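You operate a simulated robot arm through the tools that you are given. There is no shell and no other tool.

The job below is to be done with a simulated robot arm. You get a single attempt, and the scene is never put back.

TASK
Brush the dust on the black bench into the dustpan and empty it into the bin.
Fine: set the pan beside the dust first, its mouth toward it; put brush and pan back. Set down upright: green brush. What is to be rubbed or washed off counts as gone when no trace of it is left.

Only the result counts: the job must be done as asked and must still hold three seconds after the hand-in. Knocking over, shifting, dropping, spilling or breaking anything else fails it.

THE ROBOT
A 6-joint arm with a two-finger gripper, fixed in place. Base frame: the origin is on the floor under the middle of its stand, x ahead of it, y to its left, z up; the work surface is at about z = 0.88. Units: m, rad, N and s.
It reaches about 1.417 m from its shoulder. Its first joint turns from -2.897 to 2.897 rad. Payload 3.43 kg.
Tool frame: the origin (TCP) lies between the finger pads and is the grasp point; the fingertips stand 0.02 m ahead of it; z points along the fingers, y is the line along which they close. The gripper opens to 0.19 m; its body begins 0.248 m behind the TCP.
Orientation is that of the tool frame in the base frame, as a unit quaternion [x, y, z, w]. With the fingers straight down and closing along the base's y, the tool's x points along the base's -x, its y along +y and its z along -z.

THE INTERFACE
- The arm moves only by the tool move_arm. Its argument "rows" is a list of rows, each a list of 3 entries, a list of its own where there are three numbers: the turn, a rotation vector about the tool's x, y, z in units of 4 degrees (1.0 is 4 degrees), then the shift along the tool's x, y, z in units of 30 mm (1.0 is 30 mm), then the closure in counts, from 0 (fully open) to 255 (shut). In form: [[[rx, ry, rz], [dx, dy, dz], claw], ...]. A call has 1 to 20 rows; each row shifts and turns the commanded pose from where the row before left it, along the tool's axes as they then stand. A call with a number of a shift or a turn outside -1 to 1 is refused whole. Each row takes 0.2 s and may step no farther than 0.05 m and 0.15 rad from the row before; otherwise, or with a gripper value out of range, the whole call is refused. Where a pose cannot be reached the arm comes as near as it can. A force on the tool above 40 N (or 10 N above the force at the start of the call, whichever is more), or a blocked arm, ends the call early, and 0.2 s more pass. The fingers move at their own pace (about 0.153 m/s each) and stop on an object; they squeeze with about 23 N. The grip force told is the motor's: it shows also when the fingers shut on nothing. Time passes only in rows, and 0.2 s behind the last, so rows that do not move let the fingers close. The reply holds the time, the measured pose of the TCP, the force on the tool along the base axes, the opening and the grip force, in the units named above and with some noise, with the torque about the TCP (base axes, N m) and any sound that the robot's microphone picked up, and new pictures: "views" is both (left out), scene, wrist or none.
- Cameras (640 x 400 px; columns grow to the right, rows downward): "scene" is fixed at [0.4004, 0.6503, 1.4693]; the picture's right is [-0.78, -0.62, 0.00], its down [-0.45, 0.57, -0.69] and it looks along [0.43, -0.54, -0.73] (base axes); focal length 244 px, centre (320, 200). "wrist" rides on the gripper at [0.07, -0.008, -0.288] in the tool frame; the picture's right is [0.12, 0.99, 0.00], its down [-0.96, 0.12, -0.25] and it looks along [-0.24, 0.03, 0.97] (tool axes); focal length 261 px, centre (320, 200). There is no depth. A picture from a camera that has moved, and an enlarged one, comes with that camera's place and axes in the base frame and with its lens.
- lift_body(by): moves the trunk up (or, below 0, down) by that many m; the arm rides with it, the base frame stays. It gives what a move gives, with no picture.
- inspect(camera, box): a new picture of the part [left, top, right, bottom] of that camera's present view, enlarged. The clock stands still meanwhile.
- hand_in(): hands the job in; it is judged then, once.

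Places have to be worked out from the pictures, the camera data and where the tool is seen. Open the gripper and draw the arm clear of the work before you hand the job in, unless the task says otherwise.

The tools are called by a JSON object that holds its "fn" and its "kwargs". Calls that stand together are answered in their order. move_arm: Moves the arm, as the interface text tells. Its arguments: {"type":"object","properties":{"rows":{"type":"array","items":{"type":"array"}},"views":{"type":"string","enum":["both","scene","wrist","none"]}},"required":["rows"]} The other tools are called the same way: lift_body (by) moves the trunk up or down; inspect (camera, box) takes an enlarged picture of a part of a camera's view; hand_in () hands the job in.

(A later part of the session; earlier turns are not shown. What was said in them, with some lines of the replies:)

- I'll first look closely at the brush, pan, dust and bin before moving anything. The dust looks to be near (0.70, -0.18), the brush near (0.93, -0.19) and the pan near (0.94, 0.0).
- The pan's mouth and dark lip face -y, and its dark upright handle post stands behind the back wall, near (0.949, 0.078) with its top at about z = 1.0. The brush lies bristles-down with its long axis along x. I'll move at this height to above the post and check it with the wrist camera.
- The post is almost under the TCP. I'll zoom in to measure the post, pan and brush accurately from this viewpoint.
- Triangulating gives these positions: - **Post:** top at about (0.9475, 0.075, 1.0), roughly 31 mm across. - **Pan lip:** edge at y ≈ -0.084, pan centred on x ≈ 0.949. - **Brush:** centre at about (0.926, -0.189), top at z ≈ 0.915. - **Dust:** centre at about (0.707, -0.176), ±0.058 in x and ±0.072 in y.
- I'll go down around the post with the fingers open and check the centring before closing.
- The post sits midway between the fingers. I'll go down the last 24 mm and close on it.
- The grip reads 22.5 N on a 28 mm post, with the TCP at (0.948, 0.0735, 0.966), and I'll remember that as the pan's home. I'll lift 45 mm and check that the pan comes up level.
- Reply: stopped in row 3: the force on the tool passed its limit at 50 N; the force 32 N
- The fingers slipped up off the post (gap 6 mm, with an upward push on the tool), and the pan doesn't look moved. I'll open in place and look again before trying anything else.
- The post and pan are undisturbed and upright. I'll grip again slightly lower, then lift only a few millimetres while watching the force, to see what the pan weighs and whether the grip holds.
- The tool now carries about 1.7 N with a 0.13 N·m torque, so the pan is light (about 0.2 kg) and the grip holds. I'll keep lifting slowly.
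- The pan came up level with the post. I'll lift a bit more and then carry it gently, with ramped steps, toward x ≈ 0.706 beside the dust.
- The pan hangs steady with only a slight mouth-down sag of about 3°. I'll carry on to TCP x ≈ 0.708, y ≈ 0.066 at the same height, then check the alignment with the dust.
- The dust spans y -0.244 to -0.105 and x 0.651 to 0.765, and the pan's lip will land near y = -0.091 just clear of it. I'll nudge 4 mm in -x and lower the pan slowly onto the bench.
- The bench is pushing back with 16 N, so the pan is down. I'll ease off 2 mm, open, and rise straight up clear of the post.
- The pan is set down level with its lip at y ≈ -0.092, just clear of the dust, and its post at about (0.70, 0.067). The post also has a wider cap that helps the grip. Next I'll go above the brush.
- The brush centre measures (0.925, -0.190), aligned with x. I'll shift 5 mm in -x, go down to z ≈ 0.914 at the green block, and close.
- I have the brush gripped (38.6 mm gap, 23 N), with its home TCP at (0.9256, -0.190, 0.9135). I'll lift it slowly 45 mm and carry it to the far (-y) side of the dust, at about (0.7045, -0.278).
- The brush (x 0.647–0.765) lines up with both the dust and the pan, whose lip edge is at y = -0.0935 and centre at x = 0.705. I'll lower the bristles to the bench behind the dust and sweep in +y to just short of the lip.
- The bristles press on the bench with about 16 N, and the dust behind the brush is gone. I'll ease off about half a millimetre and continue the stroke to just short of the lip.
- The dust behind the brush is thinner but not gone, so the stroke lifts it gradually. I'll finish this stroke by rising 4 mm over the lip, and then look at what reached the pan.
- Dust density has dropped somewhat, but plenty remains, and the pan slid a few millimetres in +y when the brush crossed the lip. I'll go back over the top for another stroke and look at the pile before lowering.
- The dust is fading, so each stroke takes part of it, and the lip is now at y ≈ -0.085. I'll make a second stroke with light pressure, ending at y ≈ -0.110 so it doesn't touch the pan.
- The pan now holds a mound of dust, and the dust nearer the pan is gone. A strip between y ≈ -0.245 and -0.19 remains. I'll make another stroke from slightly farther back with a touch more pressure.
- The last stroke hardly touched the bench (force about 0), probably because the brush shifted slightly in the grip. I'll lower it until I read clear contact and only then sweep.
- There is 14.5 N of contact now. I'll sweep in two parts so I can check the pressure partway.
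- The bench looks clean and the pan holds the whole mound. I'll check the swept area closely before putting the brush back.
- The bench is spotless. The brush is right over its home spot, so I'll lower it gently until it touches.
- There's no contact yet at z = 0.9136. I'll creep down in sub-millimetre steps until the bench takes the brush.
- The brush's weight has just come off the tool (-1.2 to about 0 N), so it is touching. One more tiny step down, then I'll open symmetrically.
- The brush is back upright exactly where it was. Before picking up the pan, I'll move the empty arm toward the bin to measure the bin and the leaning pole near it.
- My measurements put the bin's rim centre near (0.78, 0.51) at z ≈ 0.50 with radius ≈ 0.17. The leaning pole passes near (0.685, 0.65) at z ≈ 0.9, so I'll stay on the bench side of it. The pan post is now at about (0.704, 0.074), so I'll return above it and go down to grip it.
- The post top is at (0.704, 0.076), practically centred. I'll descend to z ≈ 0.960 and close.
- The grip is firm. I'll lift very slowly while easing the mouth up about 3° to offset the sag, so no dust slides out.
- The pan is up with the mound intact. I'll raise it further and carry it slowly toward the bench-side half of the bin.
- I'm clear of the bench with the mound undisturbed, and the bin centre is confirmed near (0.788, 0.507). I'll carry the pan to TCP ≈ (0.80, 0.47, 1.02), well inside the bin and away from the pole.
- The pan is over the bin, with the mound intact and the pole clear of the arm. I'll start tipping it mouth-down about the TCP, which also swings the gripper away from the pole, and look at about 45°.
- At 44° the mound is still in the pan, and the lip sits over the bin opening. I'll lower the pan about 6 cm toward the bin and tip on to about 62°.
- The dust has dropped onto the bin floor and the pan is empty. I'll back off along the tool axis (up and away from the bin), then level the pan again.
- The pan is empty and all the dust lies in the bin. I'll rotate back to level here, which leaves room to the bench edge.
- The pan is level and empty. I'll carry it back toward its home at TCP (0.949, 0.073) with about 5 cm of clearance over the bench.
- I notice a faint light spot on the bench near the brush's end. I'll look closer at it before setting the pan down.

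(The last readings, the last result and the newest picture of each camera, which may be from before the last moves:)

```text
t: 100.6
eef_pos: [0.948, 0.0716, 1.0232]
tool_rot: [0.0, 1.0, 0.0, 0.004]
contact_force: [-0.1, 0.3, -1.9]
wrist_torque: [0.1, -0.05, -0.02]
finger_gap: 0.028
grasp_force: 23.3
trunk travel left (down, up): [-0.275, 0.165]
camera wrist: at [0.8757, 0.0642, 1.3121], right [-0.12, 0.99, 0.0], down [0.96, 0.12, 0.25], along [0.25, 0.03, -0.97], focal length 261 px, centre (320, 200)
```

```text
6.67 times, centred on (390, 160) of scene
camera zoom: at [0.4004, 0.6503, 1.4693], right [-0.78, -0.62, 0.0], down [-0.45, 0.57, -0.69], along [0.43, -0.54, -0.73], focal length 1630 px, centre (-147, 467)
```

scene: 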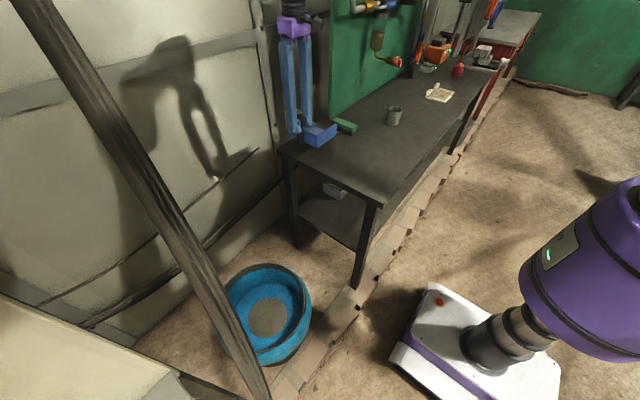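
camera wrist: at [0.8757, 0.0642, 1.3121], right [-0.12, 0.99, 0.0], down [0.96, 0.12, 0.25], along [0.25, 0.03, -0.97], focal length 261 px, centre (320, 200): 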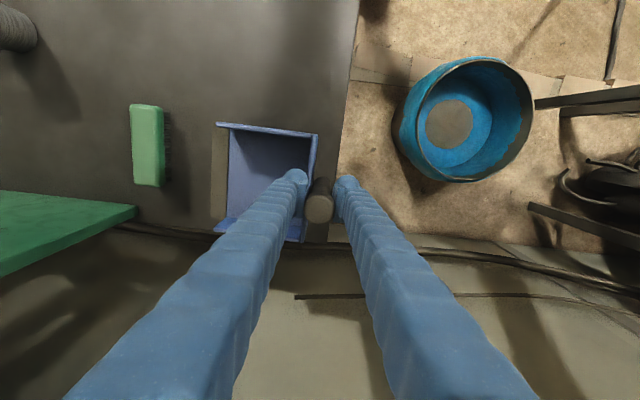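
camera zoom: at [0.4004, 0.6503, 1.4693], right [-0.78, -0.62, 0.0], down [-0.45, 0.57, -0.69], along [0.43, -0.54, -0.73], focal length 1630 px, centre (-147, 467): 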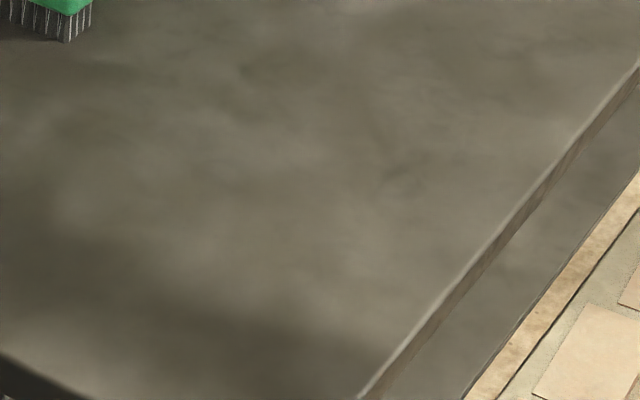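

The bench is clean; that spot was only a rendering flicker. I'll trim the position by 1–2 mm and lower the pan toward the bench, slowing near contact.

{"fn": "move_arm", "kwargs": {"rows": [[[0, 0, 0], [-0.04, 0.06, 0.2], 255], [[0, 0, 0], [0, 0, 0.4], 255], [[0, 0, 0], [0, 0, 0.4], 255], [[0, 0, 0], [0, 0, 0.4], 255], [[0, 0, 0], [0, 0, 0.2], 255], [[0, 0, 0], [0, 0, 0.1], 255], [[0, 0, 0], [0, 0, 0.1], 255], [[0, 0, 0], [0, 0, 0.1], 255], [[0, 0, 0], [0, 0, 0], 255]], "views": "scene"}}

{"fn": "inspect", "kwargs": {"camera": "scene", "box": [270, 90, 430, 190]}}

{"fn": "inspect", "kwargs": {"camera": "wrist", "box": [80, 80, 400, 280]}}

```text
t: 102.6
eef_pos: [0.9506, 0.0736, 0.968]
tool_rot: [0.0, 1.0, 0.0, 0.004]
contact_force: [0.4, 0.5, -1.3]
wrist_torque: [0.1, 0.02, -0.04]
finger_gap: 0.0275
grasp_force: 22.8
trunk travel left (down, up): [-0.275, 0.165]
```

scene: 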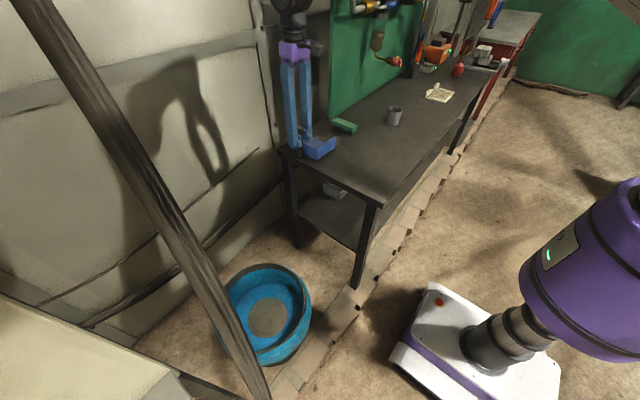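

```text
4.00 times, centred on (350, 140) of scene
camera zoom: at [0.4004, 0.6503, 1.4693], right [-0.78, -0.62, 0.0], down [-0.45, 0.57, -0.69], along [0.43, -0.54, -0.73], focal length 978 px, centre (200, 440)
```

zoom: 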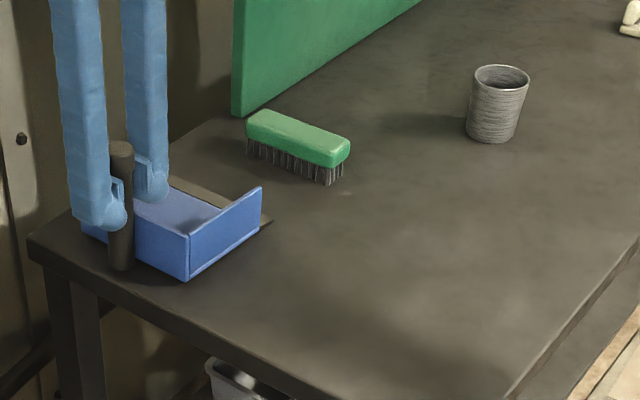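

```text
2.00 times, centred on (240, 180) of wrist
camera zoom: at [0.8775, 0.0657, 1.2556], right [-0.12, 0.99, 0.0], down [0.96, 0.12, 0.25], along [0.25, 0.03, -0.97], focal length 521 px, centre (480, 240)
```

zoom: 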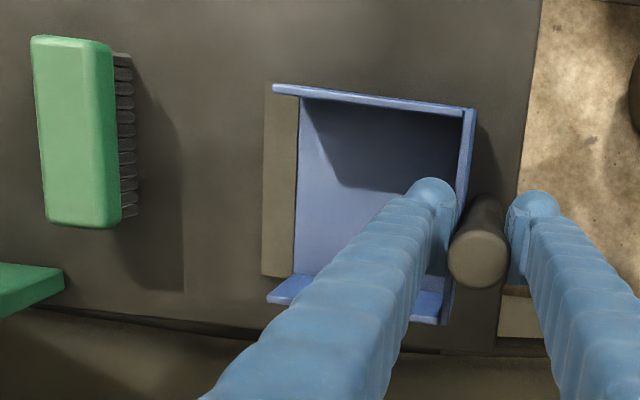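

The pan is 6–7 mm above the bench and its picture position matches the original. I'll creep down until it touches.

{"fn": "move_arm", "kwargs": {"rows": [[[0, 0, 0], [0.03, 0, 0.06], 255], [[0, 0, 0], [0, 0, 0.06], 255], [[0, 0, 0], [0, 0, 0.06], 255], [[0, 0, 0], [0, 0, 0.03], 255], [[0, 0, 0], [0, 0, 0], 255]], "views": "none"}}

```text
t: 103.8
eef_pos: [0.9493, 0.0737, 0.9615]
tool_rot: [0.0, 1.0, -0.001, 0.003]
contact_force: [0.2, 0.1, 0.0]
wrist_torque: [-0.19, -0.11, 0.07]
finger_gap: 0.0278
grasp_force: 23.0
trunk travel left (down, up): [-0.275, 0.165]
```

{"fn": "move_arm", "kwargs": {"rows": [[[0, 0, 0], [0, 0, 0.03], 255], [[0, 0, 0], [0, 0, 0.03], 255], [[0, 0, 0], [0, 0, 0], 255]], "views": "none"}}

{"fn": "inspect", "kwargs": {"camera": "scene", "box": [270, 90, 430, 190]}}

```text
t: 104.6
eef_pos: [0.9499, 0.0748, 0.9606]
tool_rot: [0.0, 1.0, 0.0, 0.005]
contact_force: [0.2, 1.3, 14.1]
wrist_torque: [-0.02, 0.17, -0.04]
finger_gap: 0.0277
grasp_force: 23.1
trunk travel left (down, up): [-0.275, 0.165]
```

```text
4.00 times, centred on (350, 140) of scene
camera zoom: at [0.4004, 0.6503, 1.4693], right [-0.78, -0.62, 0.0], down [-0.45, 0.57, -0.69], along [0.43, -0.54, -0.73], focal length 978 px, centre (200, 440)
```

zoom: 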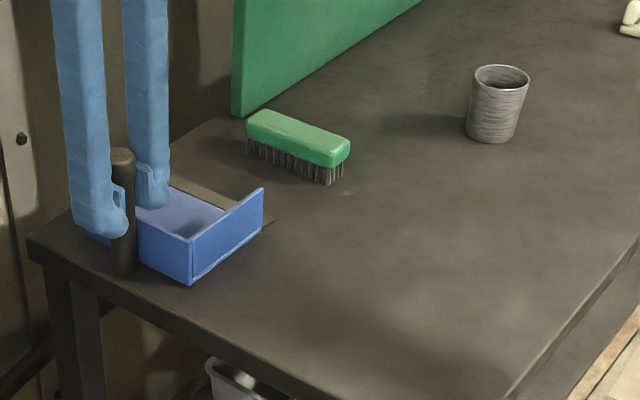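

The bench takes 14 N and the pan's corner matches its original picture position. I'll ease off a millimetre, open, and rise clear.

{"fn": "move_arm", "kwargs": {"rows": [[[0, 0, 0], [0, 0, -0.03], 255], [[0, 0, 0], [0, 0, 0], 220], [[0, 0, 0], [0, 0, 0], 190], [[0, 0, 0], [0, 0, 0], 150], [[0, 0, 0], [0, 0, 0], 130], [[0, 0, 0], [0, 0, -0.3], 130], [[0, 0, 0], [0, 0, -0.8], 130], [[0, 0, 0], [0, 0, -1], 130], [[0, 0, 0], [0, 0, -1], 130], [[0, 0, 0], [0, 0, -1], 130], [[0, 0, 0], [0, 0, -1], 130], [[0, 0, 0], [0, 0, 0], 130]]}}

{"fn": "inspect", "kwargs": {"camera": "scene", "box": [270, 90, 430, 190]}}

{"fn": "inspect", "kwargs": {"camera": "wrist", "box": [230, 110, 350, 230]}}

```text
t: 107.2
eef_pos: [0.9491, 0.0725, 1.1134]
tool_rot: [0.0, 1.0, 0.0, 0.003]
contact_force: [0.7, 0.6, 0.1]
wrist_torque: [0.01, -0.01, 0.02]
finger_gap: 0.0931
grasp_force: 0.0
trunk travel left (down, up): [-0.275, 0.165]
camera wrist: at [0.8756, 0.0644, 1.401], right [-0.12, 0.99, 0.0], down [0.96, 0.12, 0.25], along [0.25, 0.03, -0.97], focal length 261 px, centre (320, 200)
```

scene: 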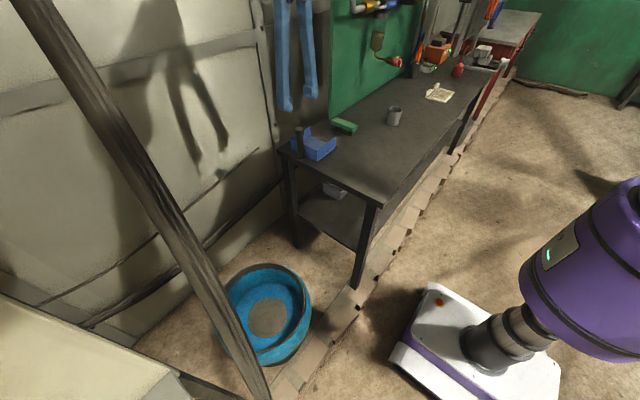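
wrist: 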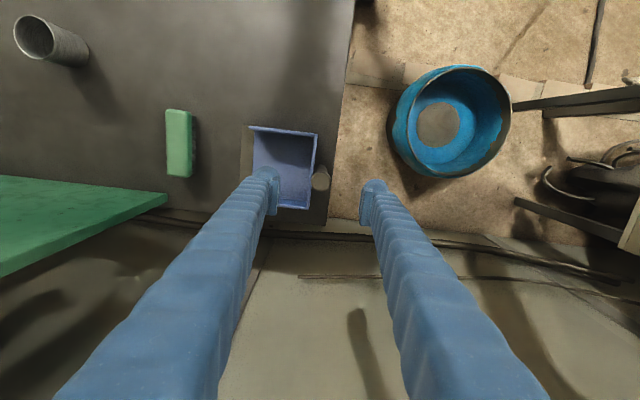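

```text
4.00 times, centred on (350, 140) of scene
camera zoom: at [0.4004, 0.6503, 1.4693], right [-0.78, -0.62, 0.0], down [-0.45, 0.57, -0.69], along [0.43, -0.54, -0.73], focal length 978 px, centre (200, 440)
```

zoom: 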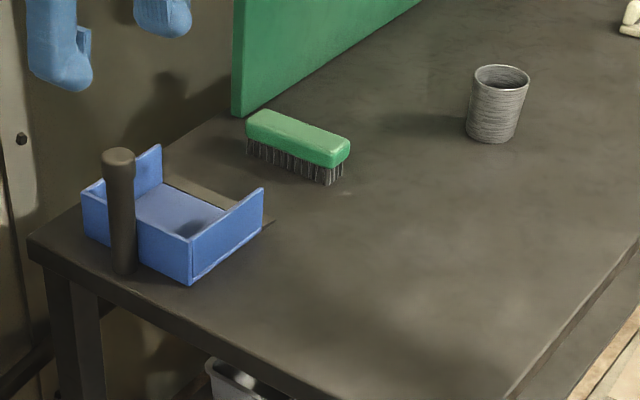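

```text
3.33 times, centred on (290, 170) of wrist
camera zoom: at [0.8756, 0.0644, 1.401], right [-0.12, 0.99, 0.0], down [0.96, 0.12, 0.25], along [0.25, 0.03, -0.97], focal length 869 px, centre (420, 300)
```

zoom: 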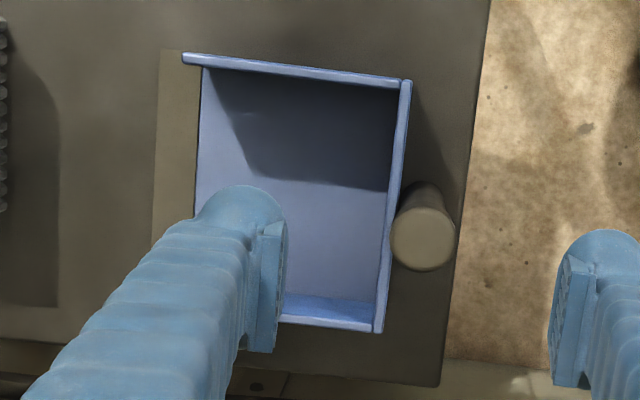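

Pan and brush are home. I'll check the faint mark near the brush once more at two magnifications, and the whole bench, before finishing.

{"fn": "inspect", "kwargs": {"camera": "scene", "box": [336, 125, 376, 150]}}

{"fn": "inspect", "kwargs": {"camera": "scene", "box": [346, 132, 366, 144]}}

{"fn": "inspect", "kwargs": {"camera": "wrist", "box": [120, 0, 340, 140]}}

{"fn": "inspect", "kwargs": {"camera": "scene", "box": [190, 240, 350, 380]}}

```text
16.00 times, centred on (356, 138) of scene
camera zoom: at [0.4004, 0.6503, 1.4693], right [-0.78, -0.62, 0.0], down [-0.45, 0.57, -0.69], along [0.43, -0.54, -0.73], focal length 3913 px, centre (-256, 1200)
```

zoom: 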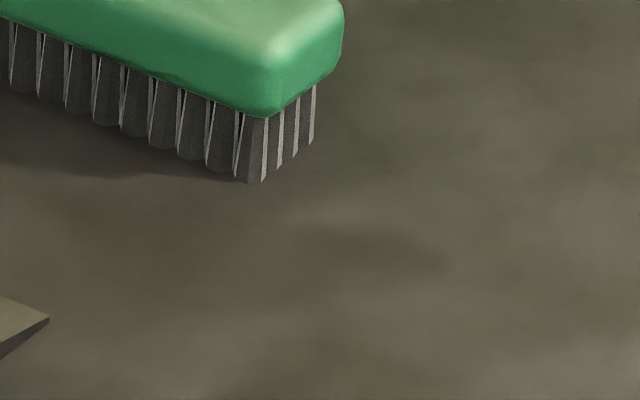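

```text
16.00 times, centred on (356, 138) of scene
camera zoom: at [0.4004, 0.6503, 1.4693], right [-0.78, -0.62, 0.0], down [-0.45, 0.57, -0.69], along [0.43, -0.54, -0.73], focal length 3913 px, centre (-256, 1192)
```

zoom: 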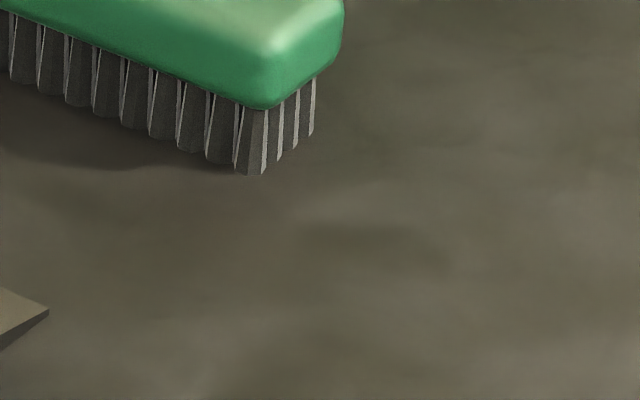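

```text
2.86 times, centred on (230, 70) of wrist
camera zoom: at [0.8756, 0.0644, 1.401], right [-0.12, 0.99, 0.0], down [0.96, 0.12, 0.25], along [0.25, 0.03, -0.97], focal length 745 px, centre (577, 571)
```

zoom: 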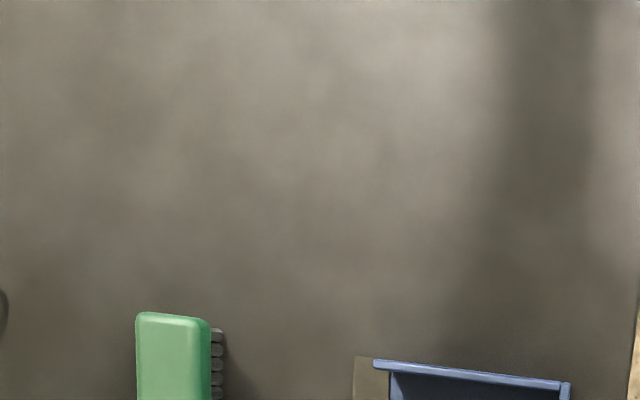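

```text
2.86 times, centred on (270, 310) of scene
camera zoom: at [0.4004, 0.6503, 1.4693], right [-0.78, -0.62, 0.0], down [-0.45, 0.57, -0.69], along [0.43, -0.54, -0.73], focal length 699 px, centre (463, -114)
```

zoom: 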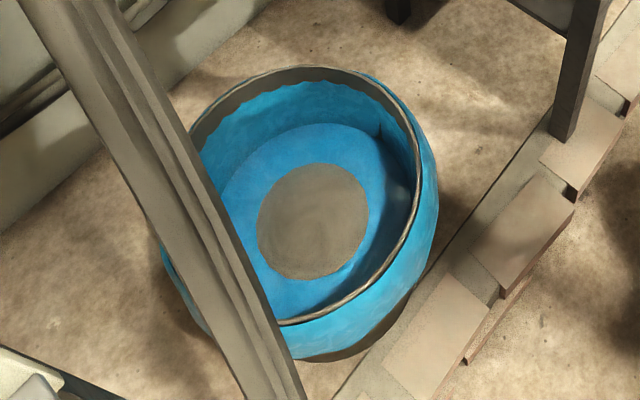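

The bench is clean everywhere, all the dust is in the bin, and brush and pan are back in place. I'll raise the arm, return it to its starting area and open the gripper fully.

{"fn": "move_arm", "kwargs": {"rows": [[[0, 0, 0], [0, 0, -0.8], 130], [[0, 0, 0], [0.5, -0.3, -0.5], 130], [[0, 0, 0], [1, -0.9, 0], 130], [[0, 0, 0], [1, -0.9, 0], 130], [[0, 0, 0], [1, -0.9, 0], 130], [[0, 0, 0], [1, -0.9, 0], 130], [[0, 0, 0], [1, -0.9, 0], 130], [[0, 0, 0], [1, -0.9, 0], 130], [[0, 0, 0], [1, -0.9, 0], 80], [[0, 0, 0], [1, -0.9, 0], 40], [[0, 0, 0], [1, -0.9, 0], 0], [[0, 0, 0], [0.3, -0.3, 0], 0], [[0, 0, 0], [0, 0, 0], 0], [[0, 0, 0], [0, 0, 0], 0]]}}

{"fn": "inspect", "kwargs": {"camera": "scene", "box": [270, 80, 440, 190]}}

{"fn": "inspect", "kwargs": {"camera": "wrist", "box": [230, 80, 470, 360]}}

```text
t: 110.2
eef_pos: [0.6527, -0.187, 1.1475]
tool_rot: [0.0, 1.0, 0.0, 0.003]
contact_force: [-0.9, -0.4, 0.2]
wrist_torque: [0.02, 0.02, -0.03]
finger_gap: 0.19
grasp_force: 0.0
trunk travel left (down, up): [-0.275, 0.165]
camera wrist: at [0.5798, -0.1951, 1.4365], right [-0.12, 0.99, 0.0], down [0.96, 0.12, 0.25], along [0.25, 0.03, -0.97], focal length 261 px, centre (320, 200)
```

scene: 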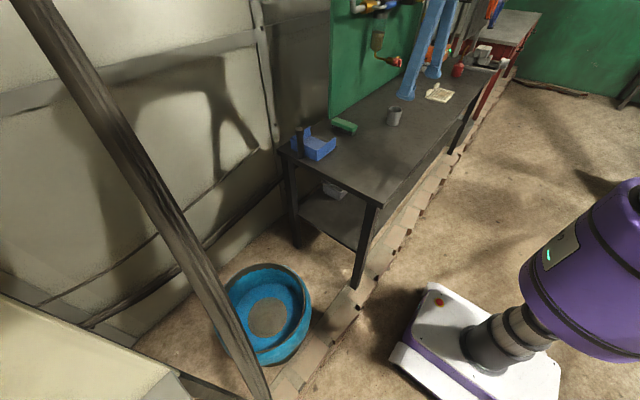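
wrist: 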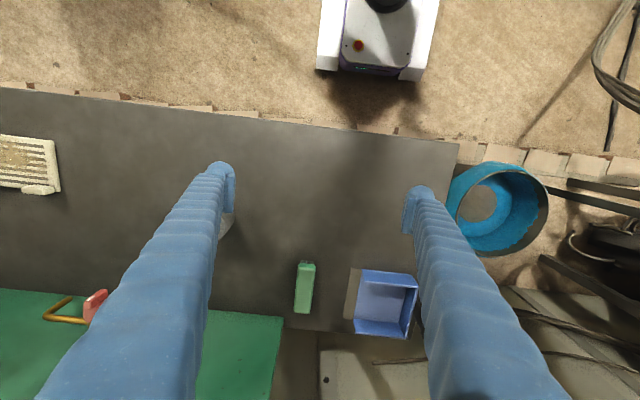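

```text
3.64 times, centred on (355, 135) of scene
camera zoom: at [0.4004, 0.6503, 1.4693], right [-0.78, -0.62, 0.0], down [-0.45, 0.57, -0.69], along [0.43, -0.54, -0.73], focal length 889 px, centre (193, 436)
```

zoom: 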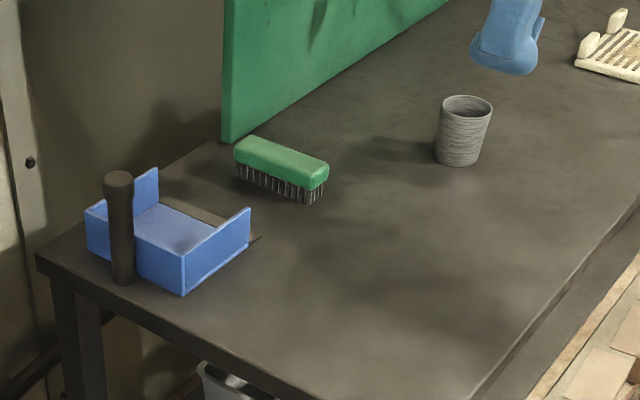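

```text
1.43 times, centred on (350, 220) of wrist
camera zoom: at [0.5798, -0.1951, 1.4365], right [-0.12, 0.99, 0.0], down [0.96, 0.12, 0.25], along [0.25, 0.03, -0.97], focal length 372 px, centre (277, 171)
```

zoom: 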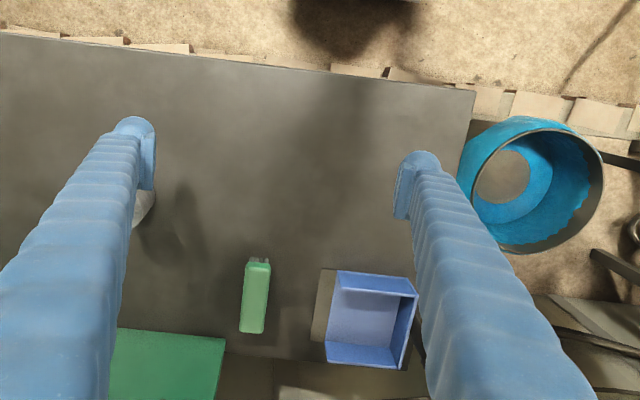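

The final pictures show a clean bench, the dust in the bin, the brush upright and the pan back where it was. The gripper is fully open and the arm is clear of the work, so I'm handing in.

{"fn": "hand_in", "kwargs": {}}

```text
The job is handed in.
```

I swept the dust off the black bench into the pan and emptied it into the bin, then handed the job in. No verdict came back with the hand-in.

- **Bench:** close-up pictures from both cameras show no dust left.
- **Bin:** the dust lies on the bin floor, and none is visible outside it.
- **Brush and pan:** the green brush is back upright, bristles down. The pan is empty and back in its place. Both match the starting pictures to within a few millimetres.
- **Pan placement:** I set the pan beside the dust with its mouth toward it before sweeping. On the first stroke the brush nudged it about 8 mm away from the dust, with the mouth still facing it. I left it there for the rest of the sweeping.
- **First lift:** my first grip on the pan slipped off the handle. The pan did not move, and the second, slower lift held.

The cup and everything else on the bench were left alone, and the arm ended clear of the work with the gripper fully open.
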